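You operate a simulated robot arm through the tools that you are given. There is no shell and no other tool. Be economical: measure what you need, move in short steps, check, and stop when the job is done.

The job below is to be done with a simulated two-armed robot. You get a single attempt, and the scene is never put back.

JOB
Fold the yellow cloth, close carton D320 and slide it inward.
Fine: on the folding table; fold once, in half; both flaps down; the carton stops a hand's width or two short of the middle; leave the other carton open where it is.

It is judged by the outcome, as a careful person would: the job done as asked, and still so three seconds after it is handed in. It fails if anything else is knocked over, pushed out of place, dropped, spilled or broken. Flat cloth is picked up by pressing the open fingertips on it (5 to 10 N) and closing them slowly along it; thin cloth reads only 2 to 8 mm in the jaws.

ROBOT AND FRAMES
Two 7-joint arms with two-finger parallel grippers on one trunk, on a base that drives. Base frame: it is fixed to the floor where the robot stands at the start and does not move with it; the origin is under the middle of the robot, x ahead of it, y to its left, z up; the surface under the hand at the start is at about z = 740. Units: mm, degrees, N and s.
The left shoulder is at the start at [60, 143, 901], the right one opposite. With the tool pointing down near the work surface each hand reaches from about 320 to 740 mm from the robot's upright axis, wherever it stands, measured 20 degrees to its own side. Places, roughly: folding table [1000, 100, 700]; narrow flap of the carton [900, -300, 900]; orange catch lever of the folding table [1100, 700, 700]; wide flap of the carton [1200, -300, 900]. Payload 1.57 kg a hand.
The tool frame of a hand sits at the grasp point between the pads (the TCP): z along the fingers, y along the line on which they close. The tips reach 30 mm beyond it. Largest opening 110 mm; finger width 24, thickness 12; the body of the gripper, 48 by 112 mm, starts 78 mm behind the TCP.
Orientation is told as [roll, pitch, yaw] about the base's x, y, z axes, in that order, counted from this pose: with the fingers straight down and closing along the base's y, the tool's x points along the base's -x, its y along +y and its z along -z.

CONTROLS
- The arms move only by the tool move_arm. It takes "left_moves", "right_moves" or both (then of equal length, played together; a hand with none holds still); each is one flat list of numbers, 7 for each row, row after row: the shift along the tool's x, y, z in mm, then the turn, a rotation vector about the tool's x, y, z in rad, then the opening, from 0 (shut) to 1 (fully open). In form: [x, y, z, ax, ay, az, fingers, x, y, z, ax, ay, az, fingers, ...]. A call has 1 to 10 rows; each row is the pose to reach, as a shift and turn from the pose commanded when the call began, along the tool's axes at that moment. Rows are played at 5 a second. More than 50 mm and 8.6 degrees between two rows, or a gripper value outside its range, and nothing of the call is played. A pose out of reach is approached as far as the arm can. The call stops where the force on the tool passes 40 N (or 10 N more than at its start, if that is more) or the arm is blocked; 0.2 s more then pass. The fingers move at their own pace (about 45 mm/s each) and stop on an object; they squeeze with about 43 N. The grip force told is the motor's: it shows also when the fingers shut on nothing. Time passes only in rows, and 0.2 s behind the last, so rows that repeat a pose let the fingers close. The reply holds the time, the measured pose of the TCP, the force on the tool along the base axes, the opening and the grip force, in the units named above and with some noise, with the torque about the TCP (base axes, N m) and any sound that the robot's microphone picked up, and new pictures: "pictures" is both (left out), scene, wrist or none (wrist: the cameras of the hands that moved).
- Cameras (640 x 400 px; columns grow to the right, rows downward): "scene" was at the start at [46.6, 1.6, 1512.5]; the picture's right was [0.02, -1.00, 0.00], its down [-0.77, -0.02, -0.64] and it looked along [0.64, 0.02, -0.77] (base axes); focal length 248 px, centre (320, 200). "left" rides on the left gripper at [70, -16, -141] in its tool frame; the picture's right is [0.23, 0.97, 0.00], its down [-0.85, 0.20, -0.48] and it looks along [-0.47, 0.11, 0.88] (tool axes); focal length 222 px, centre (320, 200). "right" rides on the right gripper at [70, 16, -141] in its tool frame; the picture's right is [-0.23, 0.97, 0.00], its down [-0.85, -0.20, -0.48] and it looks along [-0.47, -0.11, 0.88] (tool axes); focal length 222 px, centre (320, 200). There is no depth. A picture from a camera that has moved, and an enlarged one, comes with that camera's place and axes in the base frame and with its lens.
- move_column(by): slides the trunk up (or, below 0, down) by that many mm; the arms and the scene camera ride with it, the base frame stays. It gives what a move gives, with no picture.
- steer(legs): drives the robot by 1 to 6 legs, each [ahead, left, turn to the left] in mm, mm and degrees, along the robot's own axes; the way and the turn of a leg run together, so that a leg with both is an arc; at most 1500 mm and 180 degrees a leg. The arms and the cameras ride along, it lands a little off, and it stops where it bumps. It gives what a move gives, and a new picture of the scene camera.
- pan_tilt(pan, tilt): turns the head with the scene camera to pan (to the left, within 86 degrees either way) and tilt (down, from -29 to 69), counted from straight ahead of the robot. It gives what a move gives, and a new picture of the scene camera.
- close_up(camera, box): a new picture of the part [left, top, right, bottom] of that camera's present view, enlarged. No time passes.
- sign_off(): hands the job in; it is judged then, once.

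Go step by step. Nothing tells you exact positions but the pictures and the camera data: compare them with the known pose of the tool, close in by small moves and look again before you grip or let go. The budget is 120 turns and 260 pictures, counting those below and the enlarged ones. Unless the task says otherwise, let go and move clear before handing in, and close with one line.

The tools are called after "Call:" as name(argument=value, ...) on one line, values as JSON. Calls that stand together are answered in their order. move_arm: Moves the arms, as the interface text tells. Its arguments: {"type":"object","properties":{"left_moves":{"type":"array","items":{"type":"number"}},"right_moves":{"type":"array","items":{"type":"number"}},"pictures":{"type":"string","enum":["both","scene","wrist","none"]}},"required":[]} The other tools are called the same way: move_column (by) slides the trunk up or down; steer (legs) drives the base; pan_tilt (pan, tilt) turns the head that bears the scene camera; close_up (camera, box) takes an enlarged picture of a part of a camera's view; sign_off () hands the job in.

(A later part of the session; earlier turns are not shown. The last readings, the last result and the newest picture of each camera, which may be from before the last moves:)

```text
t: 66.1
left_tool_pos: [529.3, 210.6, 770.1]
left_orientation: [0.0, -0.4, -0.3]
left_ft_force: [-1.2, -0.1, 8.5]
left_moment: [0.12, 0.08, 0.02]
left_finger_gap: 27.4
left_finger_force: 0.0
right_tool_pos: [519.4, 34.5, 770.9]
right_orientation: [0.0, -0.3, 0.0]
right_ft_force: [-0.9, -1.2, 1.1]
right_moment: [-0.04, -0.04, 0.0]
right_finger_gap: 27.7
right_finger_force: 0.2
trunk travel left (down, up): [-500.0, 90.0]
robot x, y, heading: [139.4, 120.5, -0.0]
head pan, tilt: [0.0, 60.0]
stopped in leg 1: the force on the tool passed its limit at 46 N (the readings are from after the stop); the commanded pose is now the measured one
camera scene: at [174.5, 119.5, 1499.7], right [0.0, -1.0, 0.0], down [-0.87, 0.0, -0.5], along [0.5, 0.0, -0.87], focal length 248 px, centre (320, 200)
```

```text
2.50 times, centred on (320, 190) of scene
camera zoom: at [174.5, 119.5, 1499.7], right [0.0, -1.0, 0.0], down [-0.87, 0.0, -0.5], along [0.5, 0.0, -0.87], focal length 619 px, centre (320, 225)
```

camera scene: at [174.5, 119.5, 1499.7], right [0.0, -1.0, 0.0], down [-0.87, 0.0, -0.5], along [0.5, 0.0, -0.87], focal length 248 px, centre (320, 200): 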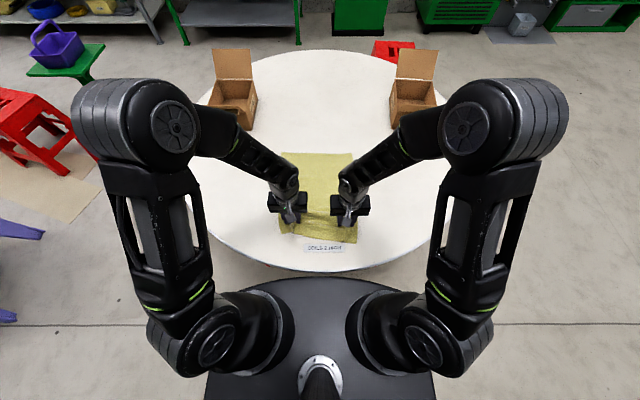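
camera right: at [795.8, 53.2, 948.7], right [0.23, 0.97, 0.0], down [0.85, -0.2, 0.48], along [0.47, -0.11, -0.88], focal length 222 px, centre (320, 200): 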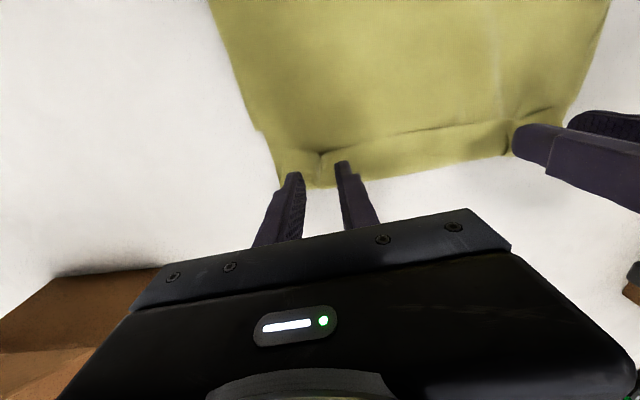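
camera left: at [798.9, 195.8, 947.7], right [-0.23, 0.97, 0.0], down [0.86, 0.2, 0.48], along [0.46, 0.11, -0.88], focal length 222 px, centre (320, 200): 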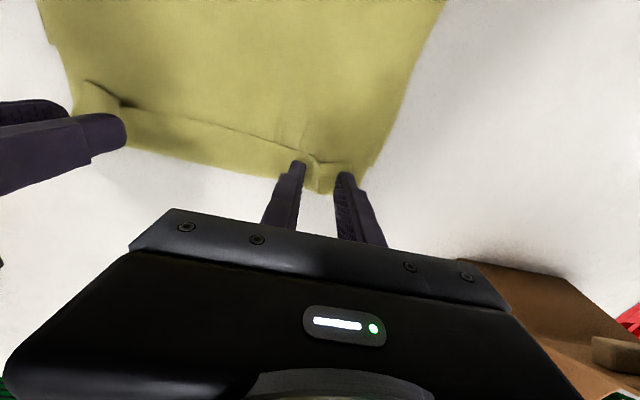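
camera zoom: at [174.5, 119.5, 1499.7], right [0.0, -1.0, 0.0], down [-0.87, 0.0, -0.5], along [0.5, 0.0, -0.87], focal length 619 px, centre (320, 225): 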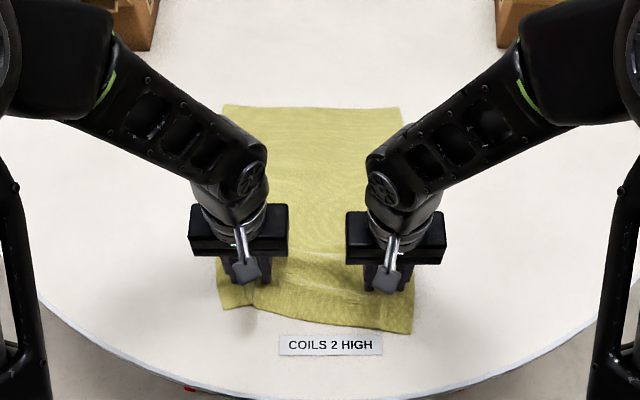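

Call:
move_arm(left_moves=[8, 3, 0, 0, 0, 0, 0.25, 16, 6, 0, 0, 0, 0, 0.25, 24, 9, 0, 0, 0, 0, 0.25, 32, 12, 0, 0, 0, 0, 0.25, 34, 14, -20, 0, 0, 0, 0.25, 20, 35, -50, 0, 0, 0, 0.4, 5, 60, -80, 0, 0, 0, 0.4, 0, 90, -105, 0, 0, 0, 0.4], right_moves=[6, -1, 0.5, 0, 0, 0, 0.25, 12, -4, 1, 0, 0, 0, 0.25, 18, -8, 1, 0, 0, 0, 0.25, 24, -12, 1, 0, 0, 0, 0.25, 26, -14, -20, 0, 0, 0, 0.25, 12, -35, -50, 0, 0, 0, 0.4, 0, -60, -80, 0, 0, 0, 0.4, 0, -90, -105, 0, 0, 0, 0.4], pictures="scene")

Call:
close_up(camera="scene", box=[230, 110, 410, 270])

```text
t: 67.9
left_tool_pos: [534.1, 304.2, 876.1]
left_orientation: [-0.1, -0.3, -0.3]
left_ft_force: [1.3, -0.3, 0.1]
left_moment: [0.01, -0.03, 0.03]
left_finger_gap: 44.0
left_finger_force: 0.1
right_tool_pos: [518.6, -56.4, 876.8]
right_orientation: [0.0, -0.2, -0.1]
right_ft_force: [0.0, -0.3, -0.1]
right_moment: [0.01, -0.01, 0.02]
right_finger_gap: 44.2
right_finger_force: 0.0
trunk travel left (down, up): [-500.0, 90.0]
robot x, y, heading: [138.9, 117.9, -0.0]
head pan, tilt: [0.0, 60.0]
camera scene: at [174.6, 119.5, 1499.9], right [0.0, -1.0, 0.0], down [-0.87, 0.0, -0.5], along [0.5, 0.0, -0.87], focal length 248 px, centre (320, 200)
```

scene: 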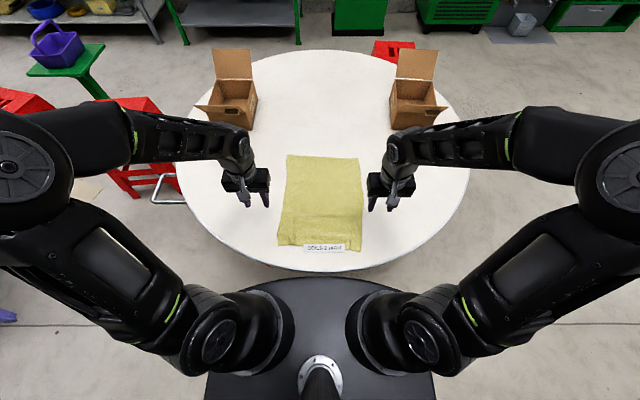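

```text
2.50 times, centred on (320, 190) of scene
camera zoom: at [174.6, 119.5, 1499.9], right [0.0, -1.0, 0.0], down [-0.87, 0.0, -0.5], along [0.5, 0.0, -0.87], focal length 619 px, centre (320, 225)
```

zoom: 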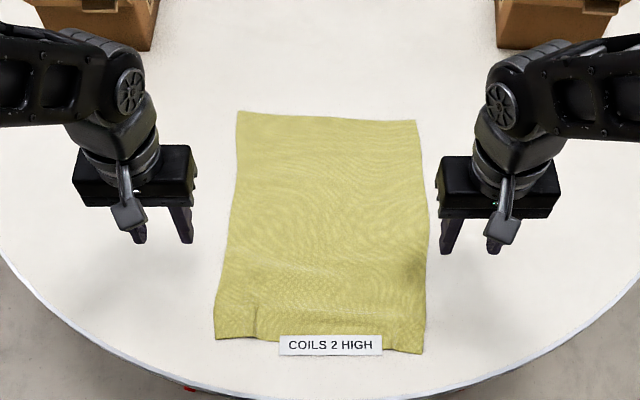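

The cloth lies flat again, x ≈ 435–815. Now the hands go to its far corners.

Call:
move_arm(left_moves=[-40, -14, 5, 0, 0, 0, 0.41, -80, -28, 10, 0, 0, 0, 0.41, -120, -42, 20, 0, 0, 0, 0.41, -160, -56, 30, 0, 0, 0, 0.41, -200, -70, 45, 0, 0, 0, 0.41, -240, -85, 60, 0, 0, 0, 0.41, -275, -99, 76, 0, 0, 0, 0.41], right_moves=[-40, 10, 5, 0, 0, 0, 0.41, -80, 20, 10, 0, 0, 0, 0.41, -120, 30, 20, 0, 0, 0, 0.41, -160, 40, 30, 0, 0, 0, 0.41, -200, 50, 45, 0, 0, 0, 0.41, -240, 60, 60, 0, 0, 0, 0.41, -278, 71, 77, 0, 0, 0, 0.41], pictures="wrist")

```text
t: 69.5
left_tool_pos: [806.9, 201.7, 802.5]
left_orientation: [0.0, -0.1, -0.3]
left_ft_force: [0.2, -0.3, 1.1]
left_moment: [0.02, 0.01, -0.01]
left_finger_gap: 45.2
left_finger_force: 0.1
right_tool_pos: [798.7, 13.2, 797.9]
right_orientation: [0.1, 0.0, -0.2]
right_ft_force: [0.5, 0.7, -1.1]
right_moment: [0.02, 0.07, -0.02]
right_finger_gap: 45.2
right_finger_force: 0.1
trunk travel left (down, up): [-500.0, 90.0]
robot x, y, heading: [138.0, 119.9, -0.1]
head pan, tilt: [0.0, 60.0]
camera right: at [729.4, 30.2, 939.4], right [0.23, 0.97, 0.0], down [0.85, -0.2, 0.48], along [0.47, -0.11, -0.88], focal length 222 px, centre (320, 200)
camera left: at [735.8, 186.6, 942.2], right [-0.22, 0.97, 0.0], down [0.86, 0.2, 0.48], along [0.47, 0.1, -0.88], focal length 222 px, centre (320, 200)
```

right: 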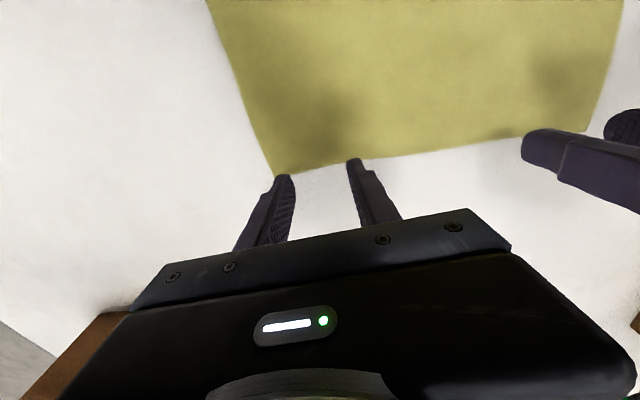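
left: 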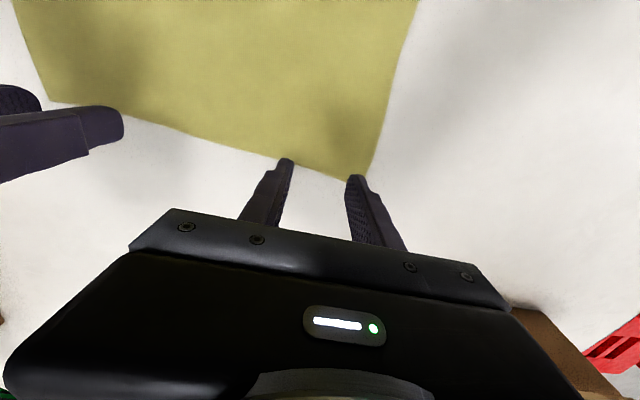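

Call:
move_arm(left_moves=[4, 0, 15, 0, 0, 0, 0.41, 4, 0, 27, 0, 0, 0, 0.41, 4, 0, 31, 0, 0, 0, 0.41, 4, 0, 31, 0, 0, 0, 0.41], right_moves=[5, 0, 15, 0, 0, 0, 0.41, 5, 0, 22, 0, 0, 0, 0.41, 5, 0, 26.5, 0, 0, 0, 0.41, 5, 0, 26.5, 0, 0, 0, 0.41], pictures="none")

```text
t: 70.5
left_tool_pos: [801.5, 200.5, 771.5]
left_orientation: [0.0, -0.3, -0.3]
left_ft_force: [-0.1, -0.7, 3.8]
left_moment: [0.05, -0.05, -0.02]
left_finger_gap: 45.4
left_finger_force: 0.0
right_tool_pos: [791.4, 13.0, 774.6]
right_orientation: [0.1, -0.2, 0.0]
right_ft_force: [-0.3, 0.6, 0.3]
right_moment: [0.01, -0.01, -0.02]
right_finger_gap: 45.0
right_finger_force: 0.0
trunk travel left (down, up): [-500.0, 90.0]
robot x, y, heading: [141.1, 122.3, -0.4]
head pan, tilt: [0.0, 60.0]
```

Call:
move_arm(left_moves=[0, 0, 0.5, 0, 0, 0, 0.41, 0, 0, 0.8, 0, 0, 0, 0.41, 0, 0, 0.8, 0, 0, 0, 0.41], right_moves=[0, 0, 2, 0, 0, 0, 0.41, 0, 0, 2.8, 0, 0, 0, 0.41, 0, 0, 2.8, 0, 0, 0, 0.41], pictures="none")

```text
t: 71.3
left_tool_pos: [800.4, 201.4, 770.7]
left_orientation: [-0.1, -0.5, -0.3]
left_ft_force: [-0.8, -1.5, 17.6]
left_moment: [0.24, -0.01, -0.01]
left_finger_gap: 45.2
left_finger_force: 0.2
right_tool_pos: [789.9, 13.8, 772.2]
right_orientation: [0.1, -0.3, -0.1]
right_ft_force: [-0.4, -0.3, 1.5]
right_moment: [-0.02, -0.02, 0.02]
right_finger_gap: 45.3
right_finger_force: 0.1
trunk travel left (down, up): [-500.0, 90.0]
robot x, y, heading: [141.1, 120.5, -0.1]
head pan, tilt: [0.0, 60.0]
```

Call:
move_arm(left_moves=[0, 0, -0.2, 0, 0, 0, 0.37, 0, 0, -0.2, 0, 0, 0, 0.33, 0, 0, -0.2, 0, 0, 0, 0.28, 0, 0, -0.2, 0, 0, 0, 0.23, 0, 0, -0.2, 0, 0, 0, 0.18, 0, 0, -0.2, 0, 0, 0, 0.13, 0, 0, -0.2, 0, 0, 0, 0.08, 0, 0, -0.2, 0, 0, 0, 0.03, 0, 0, -0.2, 0, 0, 0, 0, 0, 0, -0.2, 0, 0, 0, 0], right_moves=[0, 0, 0.9, 0, 0, 0, 0.37, 0, 0, 0.9, 0, 0, 0, 0.33, 0, 0, 0.9, 0, 0, 0, 0.28, 0, 0, 0.9, 0, 0, 0, 0.23, 0, 0, 0.9, 0, 0, 0, 0.18, 0, 0, 0.9, 0, 0, 0, 0.13, 0, 0, 0.9, 0, 0, 0, 0.08, 0, 0, 0.9, 0, 0, 0, 0.03, 0, 0, 0.9, 0, 0, 0, 0, 0, 0, 0.9, 0, 0, 0, 0], pictures="none")

```text
t: 73.5
left_tool_pos: [799.8, 200.1, 772.5]
left_orientation: [-0.1, -0.4, -0.2]
left_ft_force: [0.2, 0.4, 26.5]
left_moment: [0.13, 0.01, -0.01]
left_finger_gap: 5.3
left_finger_force: 24.9
right_tool_pos: [790.9, 14.6, 772.8]
right_orientation: [0.1, -0.2, -0.1]
right_ft_force: [-0.4, 0.2, 0.1]
right_moment: [0.03, -0.03, 0.03]
right_finger_gap: 0.1
right_finger_force: 21.4
trunk travel left (down, up): [-500.0, 90.0]
robot x, y, heading: [138.4, 121.7, -0.1]
head pan, tilt: [0.0, 60.0]
```

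Left holds; right missed. Retry the right with more press.

Call:
move_arm(right_moves=[0, 0, -10, 0, 0, 0, 0.2, 0, 0, -10, 0, 0, 0, 0.41, 0, 0, -3, 0, 0, 0, 0.41, 0, 0, 1, 0, 0, 0, 0.41, 0, 0, 1.8, 0, 0, 0, 0.41, 0, 0, 1.8, 0, 0, 0, 0.41], left_moves=[0, 0, -1, 0, 0, 0, 0, 0, 0, -1, 0, 0, 0, 0, 0, 0, -1, 0, 0, 0, 0, 0, 0, -1, 0, 0, 0, 0, 0, 0, -1, 0, 0, 0, 0, 0, 0, -1, 0, 0, 0, 0], pictures="none")

```text
t: 74.9
left_tool_pos: [799.8, 200.7, 772.1]
left_orientation: [-0.1, -0.3, -0.3]
left_ft_force: [3.8, -0.5, 13.8]
left_moment: [0.02, -0.12, -0.01]
left_finger_gap: 4.8
left_finger_force: 25.4
right_tool_pos: [791.1, 13.1, 770.6]
right_orientation: [0.1, -0.5, -0.2]
right_ft_force: [-2.5, -0.7, 15.9]
right_moment: [-0.27, 0.09, 0.0]
right_finger_gap: 45.0
right_finger_force: 0.2
trunk travel left (down, up): [-500.0, 90.0]
robot x, y, heading: [138.3, 120.6, -0.2]
head pan, tilt: [0.0, 60.0]
```

Call:
move_arm(right_moves=[0, 0, -0.2, 0, 0, 0, 0.37, 0, 0, -0.2, 0, 0, 0, 0.33, 0, 0, -0.2, 0, 0, 0, 0.28, 0, 0, -0.2, 0, 0, 0, 0.23, 0, 0, -0.2, 0, 0, 0, 0.18, 0, 0, -0.2, 0, 0, 0, 0.13, 0, 0, -0.2, 0, 0, 0, 0.08, 0, 0, -0.2, 0, 0, 0, 0.03, 0, 0, -0.2, 0, 0, 0, 0, 0, 0, -0.2, 0, 0, 0, 0], pictures="wrist")

```text
t: 77.1
left_tool_pos: [798.7, 200.7, 771.7]
left_orientation: [-0.2, -0.5, -0.4]
left_ft_force: [0.8, -6.2, 2.5]
left_moment: [-0.21, -0.03, 0.01]
left_finger_gap: 5.4
left_finger_force: 25.3
right_tool_pos: [790.8, 14.9, 772.8]
right_orientation: [0.2, -0.4, 0.0]
right_ft_force: [0.0, 5.2, 27.3]
right_moment: [0.13, 0.04, 0.11]
right_finger_gap: 6.3
right_finger_force: 26.2
trunk travel left (down, up): [-500.0, 90.0]
robot x, y, heading: [143.9, 122.6, -0.2]
head pan, tilt: [0.0, 60.0]
camera right: at [720.4, 31.1, 912.4], right [0.23, 0.97, 0.01], down [0.85, -0.2, 0.48], along [0.47, -0.11, -0.88], focal length 222 px, centre (320, 200)
```

right: 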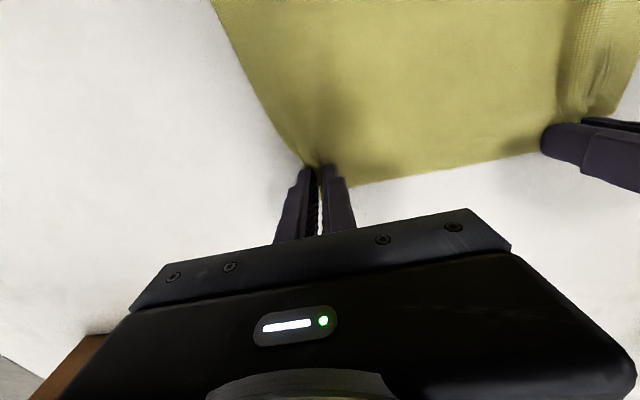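

Both corners are gripped. Now lift, tilting the fingers forward as the cloth turns, and fold by backing the robot off in steps.

Call:
move_arm(left_moves=[2, 0, -30, 0, -0.1, 0, 0, 8, 0, -55, 0, -0.2, 0, 0, 18, 0, -78, 0, -0.33, 0, 0, 33, 0, -97, 0, -0.45, 0, 0], right_moves=[2, 0, -30, 0, -0.1, 0, 0, 8, 0, -55, 0, -0.2, 0, 0, 18, 0, -78, 0, -0.33, 0, 0, 33, 0, -97, 0, -0.45, 0, 0], pictures="scene")

```text
t: 78.1
left_tool_pos: [767.9, 198.9, 869.2]
left_orientation: [-0.1, -26.2, -0.2]
left_ft_force: [-0.2, -4.6, -0.6]
left_moment: [-0.14, -0.02, -0.07]
left_finger_gap: 5.2
left_finger_force: 25.4
right_tool_pos: [756.5, 14.7, 869.0]
right_orientation: [0.3, -26.1, -0.2]
right_ft_force: [-0.2, 6.0, 1.1]
right_moment: [0.11, -0.01, 0.15]
right_finger_gap: 6.0
right_finger_force: 26.2
trunk travel left (down, up): [-500.0, 90.0]
robot x, y, heading: [142.9, 123.4, -0.1]
head pan, tilt: [0.0, 60.0]
camera scene: at [174.1, 119.4, 1499.9], right [0.0, -1.0, 0.0], down [-0.87, 0.0, -0.5], along [0.5, 0.0, -0.87], focal length 248 px, centre (320, 200)
```

scene: 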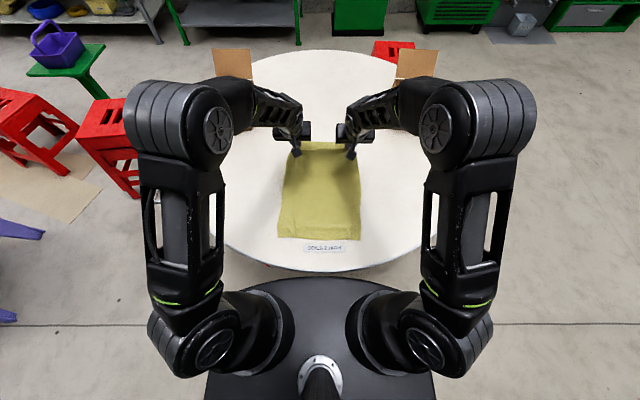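

Call:
steer(legs=[[-70, 0, 0]])

Call:
move_arm(left_moves=[0.5, 0, -20, 0, -0.115, 0, 0, 1, 0, -41, 0, -0.23, 0, 0, 1.6, 0, -61, 0, -0.345, 0, 0], right_moves=[0.5, 0, -20, 0, -0.115, 0, 0, 1, 0, -41, 0, -0.23, 0, 0, 1.6, 0, -61, 0, -0.345, 0, 0], pictures="none")

Call:
steer(legs=[[-90, 0, 0]])

```text
t: 79.1
left_tool_pos: [697.7, 199.1, 868.6]
left_orientation: [0.0, -26.1, -0.4]
left_ft_force: [-0.3, -4.2, -0.3]
left_moment: [-0.13, 0.0, -0.06]
left_finger_gap: 5.3
left_finger_force: 25.5
right_tool_pos: [687.8, 14.9, 868.7]
right_orientation: [0.1, -26.1, -0.4]
right_ft_force: [0.4, 5.0, 0.4]
right_moment: [0.11, 0.02, 0.13]
right_finger_gap: 6.0
right_finger_force: 25.9
trunk travel left (down, up): [-500.0, 90.0]
robot x, y, heading: [67.6, 119.1, -0.2]
head pan, tilt: [0.0, 60.0]
camera scene: at [104.1, 119.7, 1500.0], right [0.0, -1.0, 0.0], down [-0.87, 0.0, -0.5], along [0.5, 0.0, -0.87], focal length 248 px, centre (320, 200)
```

scene: 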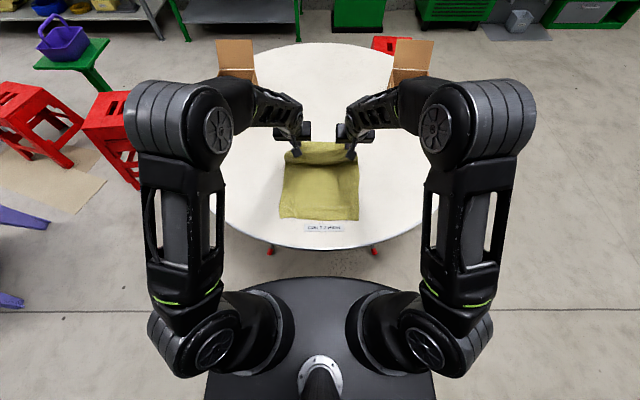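

```text
t: 79.9
left_tool_pos: [667.9, 197.4, 922.5]
left_orientation: [-0.3, -46.0, -0.2]
left_ft_force: [0.0, -4.4, 0.0]
left_moment: [-0.06, -0.02, -0.09]
left_finger_gap: 5.0
left_finger_force: 25.1
right_tool_pos: [658.5, 15.8, 924.0]
right_orientation: [0.4, -45.9, -0.3]
right_ft_force: [0.0, 2.2, -0.2]
right_moment: [0.02, -0.01, 0.14]
right_finger_gap: 2.2
right_finger_force: 23.2
trunk travel left (down, up): [-500.0, 90.0]
robot x, y, heading: [67.6, 117.3, -0.2]
head pan, tilt: [0.0, 60.0]
```

```text
t: 81.0
left_tool_pos: [579.9, 197.8, 920.6]
left_orientation: [-0.2, -45.9, -0.2]
left_ft_force: [0.2, -4.8, -0.2]
left_moment: [-0.12, -0.01, -0.11]
left_finger_gap: 5.2
left_finger_force: 25.1
right_tool_pos: [568.5, 15.9, 923.6]
right_orientation: [0.2, -45.9, -0.4]
right_ft_force: [0.0, 5.4, 0.7]
right_moment: [0.08, 0.0, 0.18]
right_finger_gap: 2.4
right_finger_force: 23.7
trunk travel left (down, up): [-500.0, 90.0]
robot x, y, heading: [-23.3, 120.1, -0.4]
head pan, tilt: [0.0, 60.0]
camera scene: at [14.0, 120.0, 1500.0], right [0.0, -1.0, 0.0], down [-0.87, 0.0, -0.5], along [0.5, 0.0, -0.87], focal length 248 px, centre (320, 200)
```

scene: 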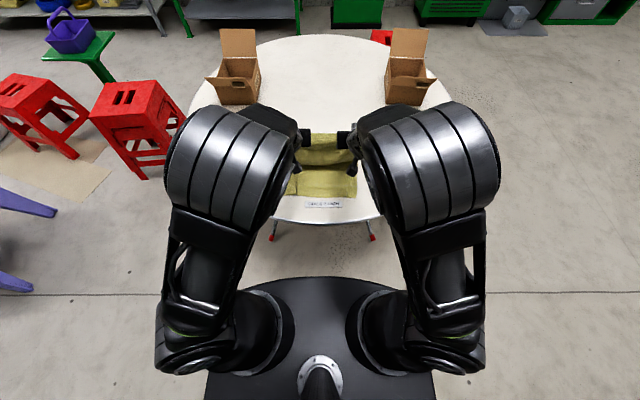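

Call:
move_arm(left_moves=[26, 0, -5, 0, -0.1, 0, 0, 53, 0, -9, 0, -0.2, 0, 0, 79, 0, -14, 0, -0.3, 0, 0], right_moves=[26, 0, -5, 0, -0.1, 0, 0, 53, 0, -9, 0, -0.2, 0, 0, 79, 0, -14, 0, -0.3, 0, 0], pictures="none")

Call:
steer(legs=[[-50, 0, 0]])

Call:
close_up(camera="left", box=[0, 0, 640, 400])

```text
t: 81.7
left_tool_pos: [544.1, 189.3, 932.8]
left_orientation: [-22.1, -57.7, 20.5]
left_ft_force: [0.5, -0.2, 0.1]
left_moment: [0.0, 0.01, 0.02]
left_finger_gap: 3.6
left_finger_force: 24.3
right_tool_pos: [531.4, 32.4, 933.3]
right_orientation: [22.7, -58.1, -21.2]
right_ft_force: [-0.4, -0.5, -0.1]
right_moment: [-0.01, 0.0, 0.06]
right_finger_gap: 2.3
right_finger_force: 23.9
trunk travel left (down, up): [-500.0, 90.0]
robot x, y, heading: [-21.4, 116.6, -0.3]
head pan, tilt: [0.0, 60.0]
stopped in row 3 (left hand): the arm was blocked; the commanded pose is now the measured one
```

```text
t: 82.6
left_tool_pos: [494.7, 188.1, 931.7]
left_orientation: [-22.2, -57.9, 20.5]
left_ft_force: [-0.4, 0.2, 0.2]
left_moment: [-0.01, -0.04, 0.01]
left_finger_gap: 3.7
left_finger_force: 24.8
right_tool_pos: [480.3, 32.0, 933.3]
right_orientation: [22.5, -58.2, -21.2]
right_ft_force: [-0.8, 0.4, 0.2]
right_moment: [-0.01, -0.04, -0.01]
right_finger_gap: 2.2
right_finger_force: 23.8
trunk travel left (down, up): [-500.0, 90.0]
robot x, y, heading: [-71.1, 117.7, -0.3]
head pan, tilt: [0.0, 60.0]
camera scene: at [-35.1, 120.2, 1500.0], right [-0.01, -1.0, 0.0], down [-0.87, 0.01, -0.5], along [0.5, 0.0, -0.87], focal length 248 px, centre (320, 200)
```

scene: 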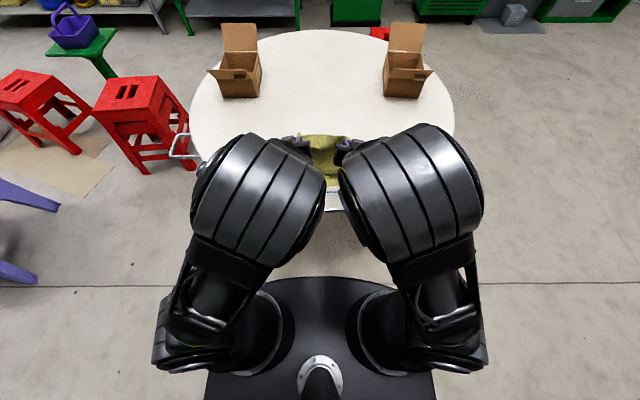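

```text
1.00 times, centred on (320, 200) of left (not enlarged: the box is as wide or as high as the picture)
camera zoom: at [336.7, 171.2, 944.8], right [-0.14, 0.91, -0.39], down [0.01, 0.39, 0.92], along [0.99, 0.12, -0.06], focal length 222 px, centre (320, 200)
```

zoom: 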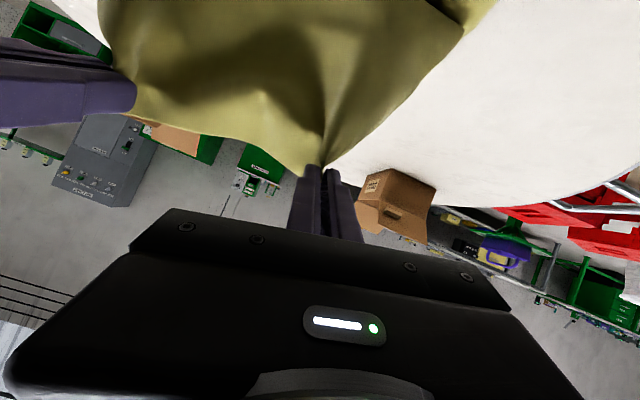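

The elbows met and twisted the wrists; I'll extend the hands again and restore their roll, then use trunk and base for the rest of the fold.

Call:
move_arm(left_moves=[-11, 3, 17, -0.036, 0.04, 0.058, 0, -22, 6, 34, -0.073, 0.08, 0.117, 0, -32, 9, 51, -0.109, 0.12, 0.175, 0], right_moves=[-11, -5, 17, 0.037, 0.04, -0.06, 0, -22, -10, 34, 0.075, 0.08, -0.12, 0, -32, -15, 51, 0.112, 0.12, -0.179, 0], pictures="scene")

```text
t: 83.4
left_tool_pos: [554.6, 195.3, 930.1]
left_orientation: [0.4, -52.9, 0.6]
left_ft_force: [0.4, -4.4, 1.0]
left_moment: [-0.1, 0.0, -0.08]
left_finger_gap: 3.6
left_finger_force: 24.2
right_tool_pos: [541.9, 17.0, 930.2]
right_orientation: [-0.7, -53.2, -0.7]
right_ft_force: [-0.6, 3.3, -0.5]
right_moment: [0.05, 0.02, 0.13]
right_finger_gap: 2.5
right_finger_force: 23.5
trunk travel left (down, up): [-500.0, 90.0]
robot x, y, heading: [-74.2, 118.6, -0.5]
head pan, tilt: [0.0, 60.0]
camera scene: at [-32.7, 120.2, 1499.9], right [-0.01, -1.0, 0.0], down [-0.87, 0.01, -0.5], along [0.5, 0.0, -0.87], focal length 248 px, centre (320, 200)
```

scene: 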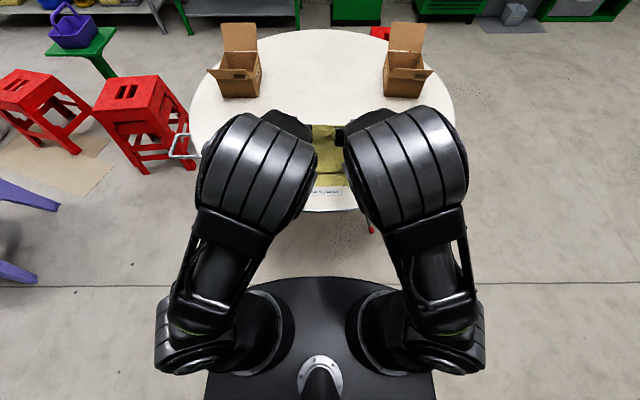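

Call:
steer(legs=[[-60, 0, 0.4]])

Call:
move_column(by=-50)

Call:
steer(legs=[[-45, 0, 0]])

Call:
move_column(by=-70)

Call:
close_up(camera="left", box=[0, 0, 640, 400])

```text
t: 84.4
left_tool_pos: [492.6, 200.5, 930.3]
left_orientation: [0.3, -53.0, 1.3]
left_ft_force: [-1.0, -4.7, 1.0]
left_moment: [-0.11, -0.02, -0.16]
left_finger_gap: 3.6
left_finger_force: 24.4
right_tool_pos: [480.6, 19.8, 930.5]
right_orientation: [-0.6, -53.4, -0.5]
right_ft_force: [-0.8, 5.2, 0.7]
right_moment: [0.11, 0.01, 0.23]
right_finger_gap: 2.2
right_finger_force: 23.8
trunk travel left (down, up): [-500.0, 90.0]
robot x, y, heading: [-132.4, 121.5, 0.0]
head pan, tilt: [0.0, 60.0]
camera scene: at [-95.1, 120.7, 1500.0], right [0.0, -1.0, 0.0], down [-0.87, 0.0, -0.5], along [0.5, 0.0, -0.87], focal length 248 px, centre (320, 200)
```

scene: 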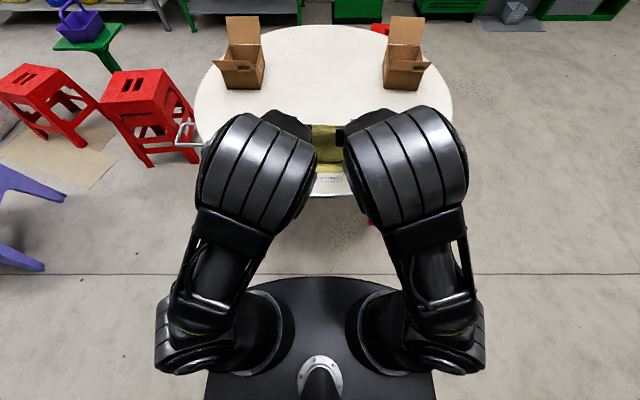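

```text
t: 85.3
left_tool_pos: [493.5, 200.4, 881.3]
left_orientation: [0.2, -52.9, 1.2]
left_ft_force: [0.7, -4.4, 0.8]
left_moment: [-0.12, -0.03, -0.09]
left_finger_gap: 3.6
left_finger_force: 25.2
right_tool_pos: [482.3, 21.0, 882.5]
right_orientation: [-0.7, -53.3, -0.5]
right_ft_force: [1.0, 4.4, -0.5]
right_moment: [0.05, 0.0, 0.16]
right_finger_gap: 2.6
right_finger_force: 24.0
trunk travel left (down, up): [-450.0, 140.0]
robot x, y, heading: [-129.7, 121.7, 0.1]
head pan, tilt: [0.0, 60.0]
```

```text
t: 86.2
left_tool_pos: [445.9, 199.8, 880.0]
left_orientation: [0.3, -52.9, 1.1]
left_ft_force: [-0.1, -5.4, 0.2]
left_moment: [-0.16, -0.01, -0.14]
left_finger_gap: 3.7
left_finger_force: 24.5
right_tool_pos: [435.4, 19.3, 881.0]
right_orientation: [-0.6, -53.5, -0.5]
right_ft_force: [-0.2, 5.3, 0.7]
right_moment: [0.1, 0.04, 0.13]
right_finger_gap: 2.3
right_finger_force: 23.6
trunk travel left (down, up): [-450.0, 140.0]
robot x, y, heading: [-174.6, 125.5, 0.1]
head pan, tilt: [0.0, 60.0]
camera scene: at [-140.5, 120.7, 1450.0], right [0.0, -1.0, 0.0], down [-0.87, 0.0, -0.5], along [0.5, 0.0, -0.87], focal length 248 px, centre (320, 200)
```

scene: 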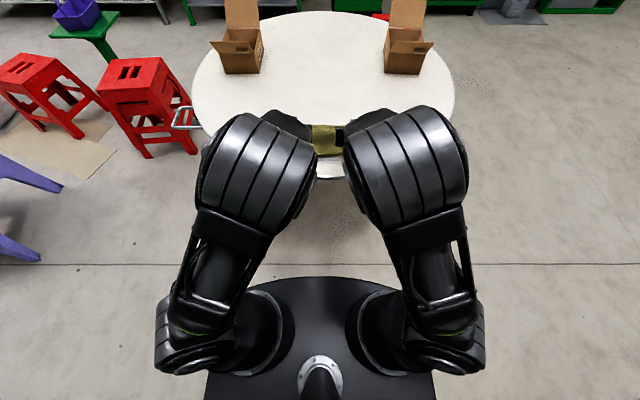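

```text
t: 87.3
left_tool_pos: [446.9, 199.3, 811.4]
left_orientation: [0.3, -53.0, 1.1]
left_ft_force: [-0.4, -4.4, 1.2]
left_moment: [-0.11, 0.02, -0.09]
left_finger_gap: 3.5
left_finger_force: 24.0
right_tool_pos: [435.5, 19.2, 811.3]
right_orientation: [-0.7, -53.2, -0.5]
right_ft_force: [0.1, 4.3, -0.5]
right_moment: [0.06, 0.02, 0.12]
right_finger_gap: 2.2
right_finger_force: 23.6
trunk travel left (down, up): [-380.0, 210.0]
robot x, y, heading: [-173.1, 120.8, -0.3]
head pan, tilt: [0.0, 60.0]
```

```text
1.00 times, centred on (320, 200) of left (not enlarged: the box is as wide or as high as the picture)
camera zoom: at [292.2, 180.7, 839.0], right [-0.16, 0.97, -0.18], down [0.13, 0.2, 0.97], along [0.98, 0.13, -0.16], focal length 222 px, centre (320, 200)
```

zoom: 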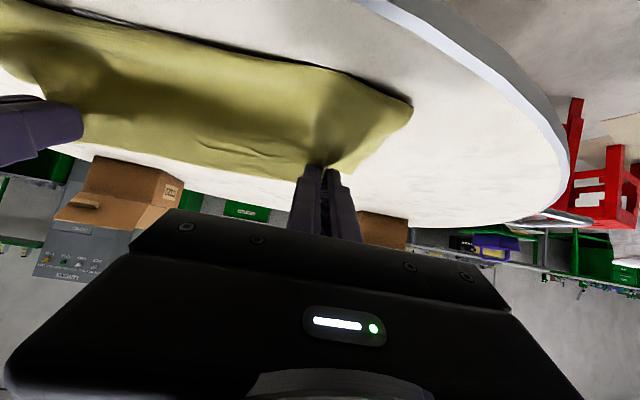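

Call:
move_arm(left_moves=[-4, 0, 11.5, 0, -0.13, 0, 0, -8, 0, 23, 0, -0.26, 0, 0, -12.4, 0, 34.4, 0, -0.4, 0, 0], right_moves=[-4, 0, 11.5, 0, -0.13, 0, 0, -8, 0, 23, 0, -0.26, 0, 0, -12.4, 0, 34.4, 0, -0.4, 0, 0], pictures="none")

```text
t: 88.1
left_tool_pos: [491.1, 207.4, 857.8]
left_orientation: [-35.2, -75.2, 37.1]
left_ft_force: [-1.2, -16.6, 0.7]
left_moment: [-0.13, 0.0, -0.5]
left_finger_gap: 3.6
left_finger_force: 24.7
right_tool_pos: [481.3, 19.6, 859.3]
right_orientation: [33.9, -76.4, -34.9]
right_ft_force: [0.3, 15.8, -0.9]
right_moment: [-0.02, 0.04, 0.56]
right_finger_gap: 2.1
right_finger_force: 23.8
trunk travel left (down, up): [-380.0, 210.0]
robot x, y, heading: [-174.4, 118.7, -0.0]
head pan, tilt: [0.0, 60.0]
stopped in row 3 (left hand): the arm was blocked; the commanded pose is now the measured one
```

Call:
move_column(by=-60)

Call:
steer(legs=[[-55, 0, 0]])

Call:
move_column(by=-28)

Call:
close_up(camera="left", box=[0, 0, 640, 400])

```text
t: 89.1
left_tool_pos: [491.7, 209.0, 797.2]
left_orientation: [-34.6, -75.0, 36.9]
left_ft_force: [-2.3, -27.4, 1.6]
left_moment: [-0.26, -0.03, -0.83]
left_finger_gap: 3.7
left_finger_force: 24.4
right_tool_pos: [481.5, 18.3, 797.3]
right_orientation: [33.1, -76.5, -34.4]
right_ft_force: [1.8, 27.3, -1.4]
right_moment: [-0.04, 0.05, 0.88]
right_finger_gap: 2.4
right_finger_force: 24.0
trunk travel left (down, up): [-320.0, 270.0]
robot x, y, heading: [-172.4, 119.9, -0.3]
head pan, tilt: [0.0, 60.0]
```

```text
t: 90.0
left_tool_pos: [436.4, 210.4, 796.4]
left_orientation: [-34.6, -74.9, 36.7]
left_ft_force: [-1.6, -28.6, 2.1]
left_moment: [-0.26, -0.05, -0.81]
left_finger_gap: 3.9
left_finger_force: 24.6
right_tool_pos: [426.1, 19.0, 797.4]
right_orientation: [33.1, -76.4, -34.2]
right_ft_force: [1.7, 27.8, -1.3]
right_moment: [-0.03, 0.09, 0.88]
right_finger_gap: 2.5
right_finger_force: 24.1
trunk travel left (down, up): [-320.0, 270.0]
robot x, y, heading: [-230.5, 122.9, -0.1]
head pan, tilt: [0.0, 60.0]
camera scene: at [-194.0, 120.7, 1320.0], right [0.0, -1.0, 0.0], down [-0.87, 0.0, -0.5], along [0.5, 0.0, -0.87], focal length 248 px, centre (320, 200)
```

scene: 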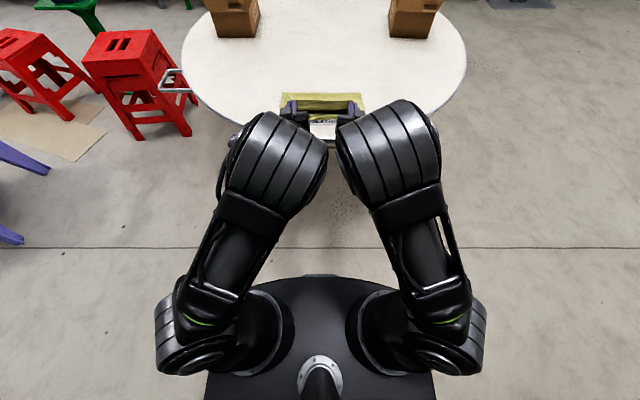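

```text
t: 90.8
left_tool_pos: [436.7, 207.9, 769.3]
left_orientation: [-34.7, -75.2, 36.9]
left_ft_force: [-0.2, -16.7, 1.1]
left_moment: [-0.11, -0.05, -0.58]
left_finger_gap: 3.7
left_finger_force: 24.8
right_tool_pos: [426.9, 20.7, 771.0]
right_orientation: [33.3, -76.5, -34.3]
right_ft_force: [0.0, 17.7, -0.7]
right_moment: [-0.03, 0.04, 0.58]
right_finger_gap: 2.3
right_finger_force: 23.7
trunk travel left (down, up): [-292.0, 298.0]
robot x, y, heading: [-228.5, 126.2, 0.2]
head pan, tilt: [0.0, 60.0]
```

```text
1.00 times, centred on (320, 200) of left (not enlarged: the box is as wide or as high as the picture)
camera zoom: at [284.3, 179.2, 733.0], right [-0.1, 0.93, -0.36], down [-0.3, 0.32, 0.9], along [0.95, 0.2, 0.25], focal length 222 px, centre (320, 200)
```

zoom: 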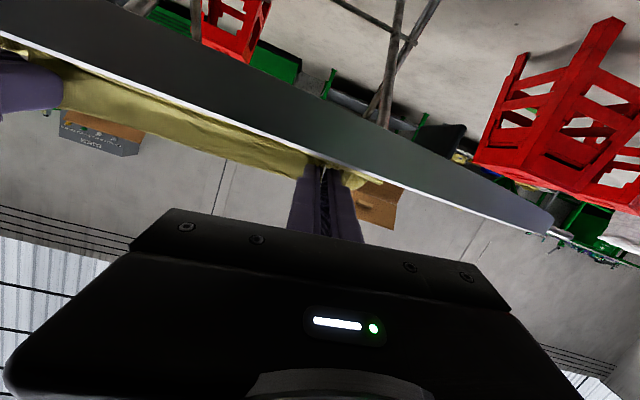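

Call:
steer(legs=[[-14, 0, 0]])

Call:
move_column(by=-9)

Call:
close_up(camera="scene", box=[260, 70, 380, 160])

```text
t: 91.5
left_tool_pos: [423.2, 208.2, 769.3]
left_orientation: [-34.7, -75.0, 36.8]
left_ft_force: [-0.8, -22.4, 1.3]
left_moment: [-0.19, -0.03, -0.66]
left_finger_gap: 3.5
left_finger_force: 24.5
right_tool_pos: [413.0, 19.8, 769.7]
right_orientation: [33.1, -76.4, -34.2]
right_ft_force: [0.8, 22.0, -2.1]
right_moment: [0.01, 0.04, 0.7]
right_finger_gap: 2.1
right_finger_force: 24.3
trunk travel left (down, up): [-292.0, 298.0]
robot x, y, heading: [-245.5, 122.4, -0.1]
head pan, tilt: [0.0, 60.0]
camera scene: at [-208.2, 120.7, 1292.0], right [0.0, -1.0, 0.0], down [-0.87, 0.0, -0.5], along [0.5, 0.0, -0.87], focal length 248 px, centre (320, 200)
```

scene: 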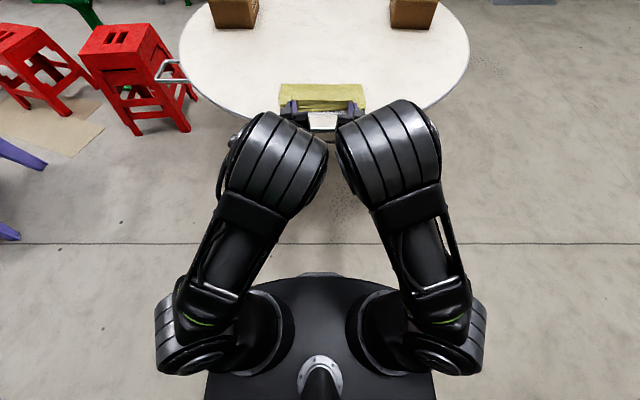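

```text
t: 92.1
left_tool_pos: [422.5, 207.9, 763.1]
left_orientation: [-35.8, -75.3, 37.5]
left_ft_force: [-0.1, -13.7, 10.3]
left_moment: [-0.11, -0.23, -0.41]
left_finger_gap: 3.7
left_finger_force: 25.0
right_tool_pos: [412.2, 20.3, 763.0]
right_orientation: [33.7, -76.4, -34.7]
right_ft_force: [1.0, 13.2, -0.2]
right_moment: [0.01, -0.03, 0.39]
right_finger_gap: 2.3
right_finger_force: 23.4
trunk travel left (down, up): [-283.0, 307.0]
robot x, y, heading: [-244.1, 124.5, -0.1]
head pan, tilt: [0.0, 60.0]
```

```text
4.44 times, centred on (320, 115) of scene
camera zoom: at [-209.0, 120.6, 1283.2], right [0.0, -1.0, 0.0], down [-0.87, 0.0, -0.5], along [0.5, 0.0, -0.87], focal length 1101 px, centre (320, 578)
```

zoom: 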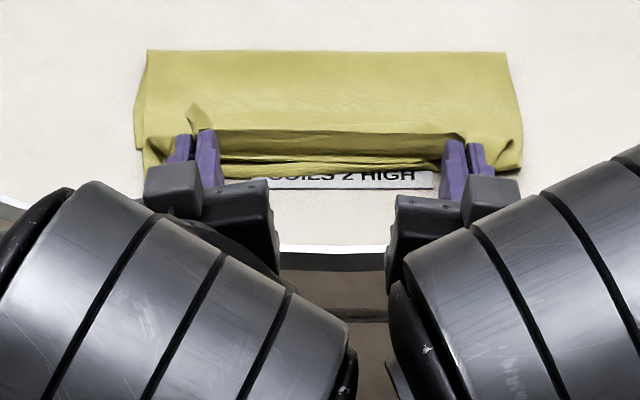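

The edge is held upright just over the near edge. I'll open slightly and back the robot straight off.

Call:
move_arm(left_moves=[0, 0, 0, 0, 0, 0, 0.08, 0, 0, 0, 0, 0, 0, 0.2, 0, 0, 0, 0, 0, 0, 0.2], right_moves=[0, 0, 0, 0, 0, 0, 0.08, 0, 0, 0, 0, 0, 0, 0.2, 0, 0, 0, 0, 0, 0, 0.2], pictures="none")

Call:
steer(legs=[[-60, 0, 0]])

Call:
close_up(camera="scene", box=[240, 50, 400, 150])

```text
t: 92.9
left_tool_pos: [423.3, 206.9, 763.2]
left_orientation: [-35.6, -75.3, 37.6]
left_ft_force: [1.6, -1.8, 17.6]
left_moment: [0.24, -0.5, -0.1]
left_finger_gap: 17.3
left_finger_force: 0.1
right_tool_pos: [411.2, 18.4, 762.6]
right_orientation: [33.3, -76.4, -34.5]
right_ft_force: [-0.3, 0.2, -0.1]
right_moment: [0.0, -0.03, 0.01]
right_finger_gap: 21.8
right_finger_force: 0.1
trunk travel left (down, up): [-283.0, 307.0]
robot x, y, heading: [-248.2, 119.5, -0.0]
head pan, tilt: [0.0, 60.0]
```

```text
t: 93.9
left_tool_pos: [360.9, 207.8, 763.0]
left_orientation: [-35.6, -75.4, 37.7]
left_ft_force: [0.7, 1.2, 21.5]
left_moment: [0.38, -0.58, 0.03]
left_finger_gap: 19.6
left_finger_force: 0.0
right_tool_pos: [350.6, 20.0, 761.5]
right_orientation: [33.4, -76.3, -34.4]
right_ft_force: [0.1, 0.3, -0.3]
right_moment: [-0.03, 0.01, -0.01]
right_finger_gap: 21.9
right_finger_force: 0.0
trunk travel left (down, up): [-283.0, 307.0]
robot x, y, heading: [-307.0, 123.4, 0.0]
head pan, tilt: [0.0, 60.0]
camera scene: at [-270.6, 120.5, 1283.1], right [0.0, -1.0, 0.0], down [-0.87, 0.0, -0.5], along [0.5, 0.0, -0.87], focal length 248 px, centre (320, 200)
```

scene: 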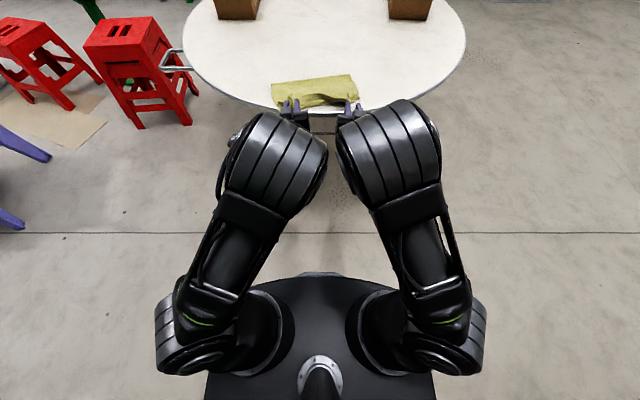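

```text
4.00 times, centred on (320, 100) of scene
camera zoom: at [-270.6, 120.5, 1283.1], right [0.0, -1.0, 0.0], down [-0.87, 0.0, -0.5], along [0.5, 0.0, -0.87], focal length 990 px, centre (320, 600)
```

zoom: 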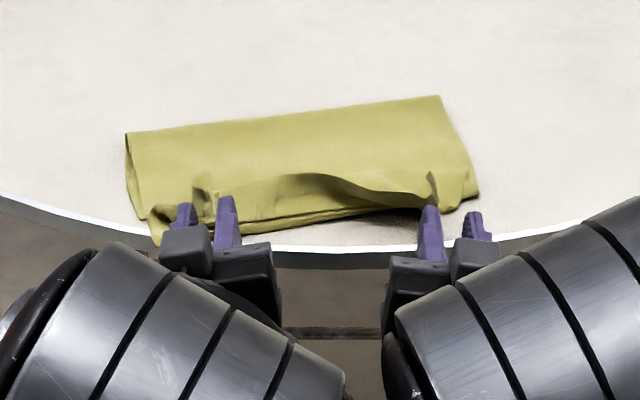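

The left finger was pressing and dragged that corner. I'll lift the trunk and look.

Call:
move_column(by=60)

Call:
steer(legs=[[-60, 0, 0]])

Call:
close_up(camera="scene", box=[240, 50, 400, 150])

```text
t: 94.9
left_tool_pos: [362.2, 207.9, 822.3]
left_orientation: [-35.4, -75.2, 37.5]
left_ft_force: [-0.4, -0.1, 0.5]
left_moment: [0.0, -0.04, 0.03]
left_finger_gap: 21.8
left_finger_force: 0.1
right_tool_pos: [350.9, 18.4, 820.8]
right_orientation: [33.0, -76.2, -34.2]
right_ft_force: [0.8, -0.1, 0.1]
right_moment: [0.01, -0.02, -0.02]
right_finger_gap: 21.8
right_finger_force: 0.0
trunk travel left (down, up): [-343.0, 247.0]
robot x, y, heading: [-306.4, 121.0, 0.0]
head pan, tilt: [0.0, 60.0]
```

```text
t: 95.9
left_tool_pos: [300.8, 207.4, 820.9]
left_orientation: [-35.5, -75.2, 37.4]
left_ft_force: [0.1, -0.1, 0.7]
left_moment: [0.04, -0.02, 0.03]
left_finger_gap: 21.8
left_finger_force: 0.0
right_tool_pos: [290.6, 18.5, 822.1]
right_orientation: [33.2, -76.4, -34.3]
right_ft_force: [0.6, 0.2, 0.5]
right_moment: [0.01, -0.01, 0.03]
right_finger_gap: 21.9
right_finger_force: 0.1
trunk travel left (down, up): [-343.0, 247.0]
robot x, y, heading: [-366.9, 121.2, -0.0]
head pan, tilt: [0.0, 60.0]
camera scene: at [-330.5, 120.7, 1343.0], right [0.0, -1.0, 0.0], down [-0.87, 0.0, -0.5], along [0.5, 0.0, -0.87], focal length 248 px, centre (320, 200)
```

scene: 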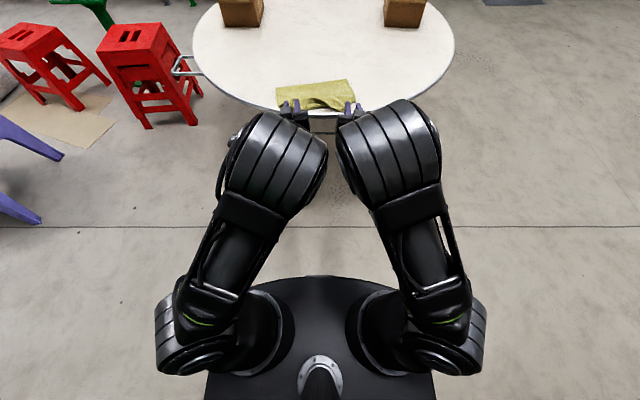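

```text
4.00 times, centred on (320, 100) of scene
camera zoom: at [-330.5, 120.7, 1343.0], right [0.0, -1.0, 0.0], down [-0.87, 0.0, -0.5], along [0.5, 0.0, -0.87], focal length 990 px, centre (320, 600)
```

zoom: 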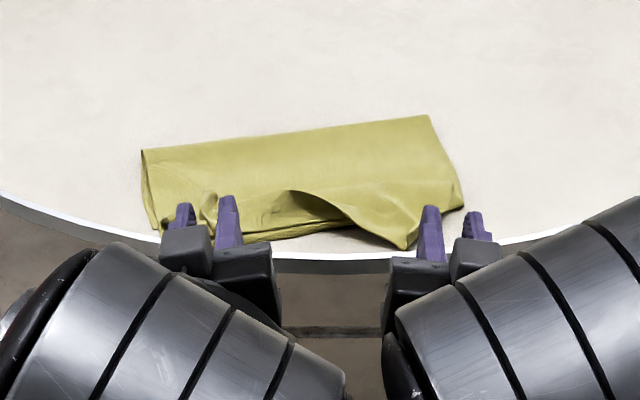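

Good: the top edge fell the right way on the right side. I'll raise the trunk, straighten the hands and look at the cloth from above.

Call:
move_column(by=283)

Call:
move_arm(left_moves=[0, 30, 0, -0.02, 0, 0.076, 0.2, 0, 60, 0, -0.04, 0, 0.152, 0.2], right_moves=[0, -30, 0, 0.02, 0, -0.076, 0.2, 0, -60, 0, 0.04, 0, -0.152, 0.2], pictures="none")

Call:
move_arm(left_moves=[0, 10, 0, 0, 0.145, 0, 0.2, 0, 20, 0, 0, 0.29, 0, 0.2, 0, 30, 0, 0, 0.435, 0, 0.2, 0, 40, 0, 0, 0.58, 0, 0.2, 0, 40, 0, 0, 0.725, 0, 0.2, 0, 40, 0, 0, 0.87, 0, 0.2, 0, 40, 0, 0, 1.015, 0, 0.2, 0, 40, 0, 0, 1.16, 0, 0.2, 0, 40, 0, 0, 1.31, 0, 0.2], right_moves=[0, -10, 0, 0, 0.145, 0, 0.2, 0, -20, 0, 0, 0.29, 0, 0.2, 0, -30, 0, 0, 0.435, 0, 0.2, 0, -40, 0, 0, 0.58, 0, 0.2, 0, -40, 0, 0, 0.725, 0, 0.2, 0, -40, 0, 0, 0.87, 0, 0.2, 0, -40, 0, 0, 1.015, 0, 0.2, 0, -40, 0, 0, 1.16, 0, 0.2, 0, -40, 0, 0, 1.31, 0, 0.2], pictures="none")

Call:
steer(legs=[[240, 0, 0]])

Call:
close_up(camera="scene", box=[240, 110, 400, 230])

```text
t: 98.4
left_tool_pos: [301.6, 207.9, 1068.8]
left_orientation: [-35.4, -75.1, 37.4]
left_ft_force: [-1.1, -0.6, 0.3]
left_moment: [0.02, -0.01, 0.01]
left_finger_gap: 21.9
left_finger_force: 0.0
right_tool_pos: [290.6, 19.1, 1067.2]
right_orientation: [33.3, -76.5, -34.3]
right_ft_force: [-0.2, -0.6, -0.6]
right_moment: [-0.02, 0.01, -0.04]
right_finger_gap: 22.0
right_finger_force: 0.2
right hand out of reach, approached as far as the arm can: row 1
trunk travel left (down, up): [-590.0, 0.0]
robot x, y, heading: [-368.2, 120.9, -0.2]
head pan, tilt: [0.0, 60.0]
```

```text
t: 99.0
left_tool_pos: [297.3, 270.5, 1059.1]
left_orientation: [2.6, -77.9, 0.7]
left_ft_force: [0.3, 0.0, -0.3]
left_moment: [-0.01, -0.02, 0.0]
left_finger_gap: 22.1
left_finger_force: 0.0
right_tool_pos: [287.4, -39.5, 1059.5]
right_orientation: [-8.3, -78.4, 5.8]
right_ft_force: [-0.6, 0.1, 0.5]
right_moment: [-0.01, -0.02, -0.01]
right_finger_gap: 22.3
right_finger_force: 0.0
trunk travel left (down, up): [-590.0, 0.0]
robot x, y, heading: [-368.9, 121.9, -0.2]
head pan, tilt: [0.0, 60.0]
```

```text
t: 101.0
left_tool_pos: [296.8, 308.8, 1057.4]
left_orientation: [0.5, -2.5, 3.3]
left_ft_force: [1.5, -0.2, 0.1]
left_moment: [0.03, 0.03, 0.0]
left_finger_gap: 22.0
left_finger_force: 0.1
right_tool_pos: [289.0, -81.0, 1058.8]
right_orientation: [-1.6, -3.2, -2.3]
right_ft_force: [0.6, -0.5, 0.1]
right_moment: [0.01, 0.03, -0.01]
right_finger_gap: 22.1
right_finger_force: 0.1
trunk travel left (down, up): [-590.0, 0.0]
robot x, y, heading: [-366.7, 119.9, -0.1]
head pan, tilt: [0.0, 60.0]
```

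```text
t: 102.8
left_tool_pos: [529.1, 311.1, 1058.6]
left_orientation: [0.6, -2.7, 3.6]
left_ft_force: [1.0, -0.3, -1.0]
left_moment: [0.03, 0.05, -0.04]
left_finger_gap: 22.0
left_finger_force: 0.1
right_tool_pos: [523.3, -78.3, 1061.6]
right_orientation: [-1.6, -3.4, -2.0]
right_ft_force: [-0.4, 0.1, -1.0]
right_moment: [0.02, 0.05, -0.01]
right_finger_gap: 22.2
right_finger_force: 0.1
trunk travel left (down, up): [-590.0, 0.0]
robot x, y, heading: [-130.4, 120.5, 0.2]
head pan, tilt: [0.0, 60.0]
camera scene: at [-95.0, 121.3, 1589.9], right [0.0, -1.0, 0.0], down [-0.87, 0.0, -0.5], along [0.5, 0.0, -0.87], focal length 248 px, centre (320, 200)
```

scene: 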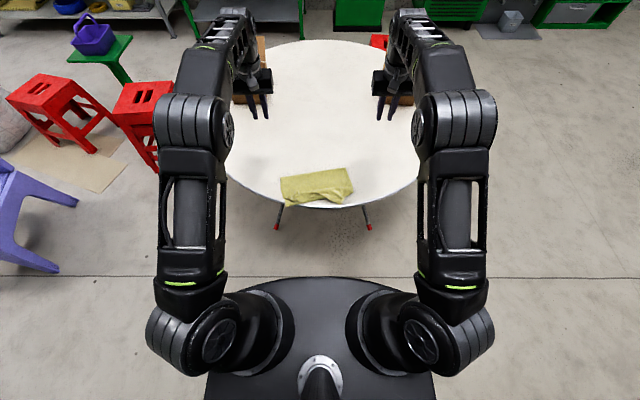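

```text
3.33 times, centred on (320, 170) of scene
camera zoom: at [-95.0, 121.3, 1589.9], right [0.0, -1.0, 0.0], down [-0.87, 0.0, -0.5], along [0.5, 0.0, -0.87], focal length 825 px, centre (320, 300)
```

zoom: 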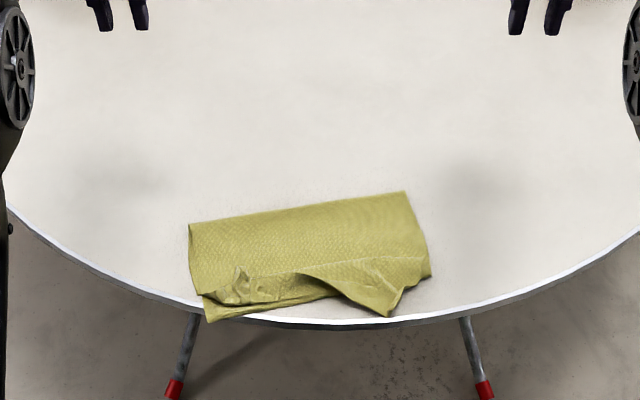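

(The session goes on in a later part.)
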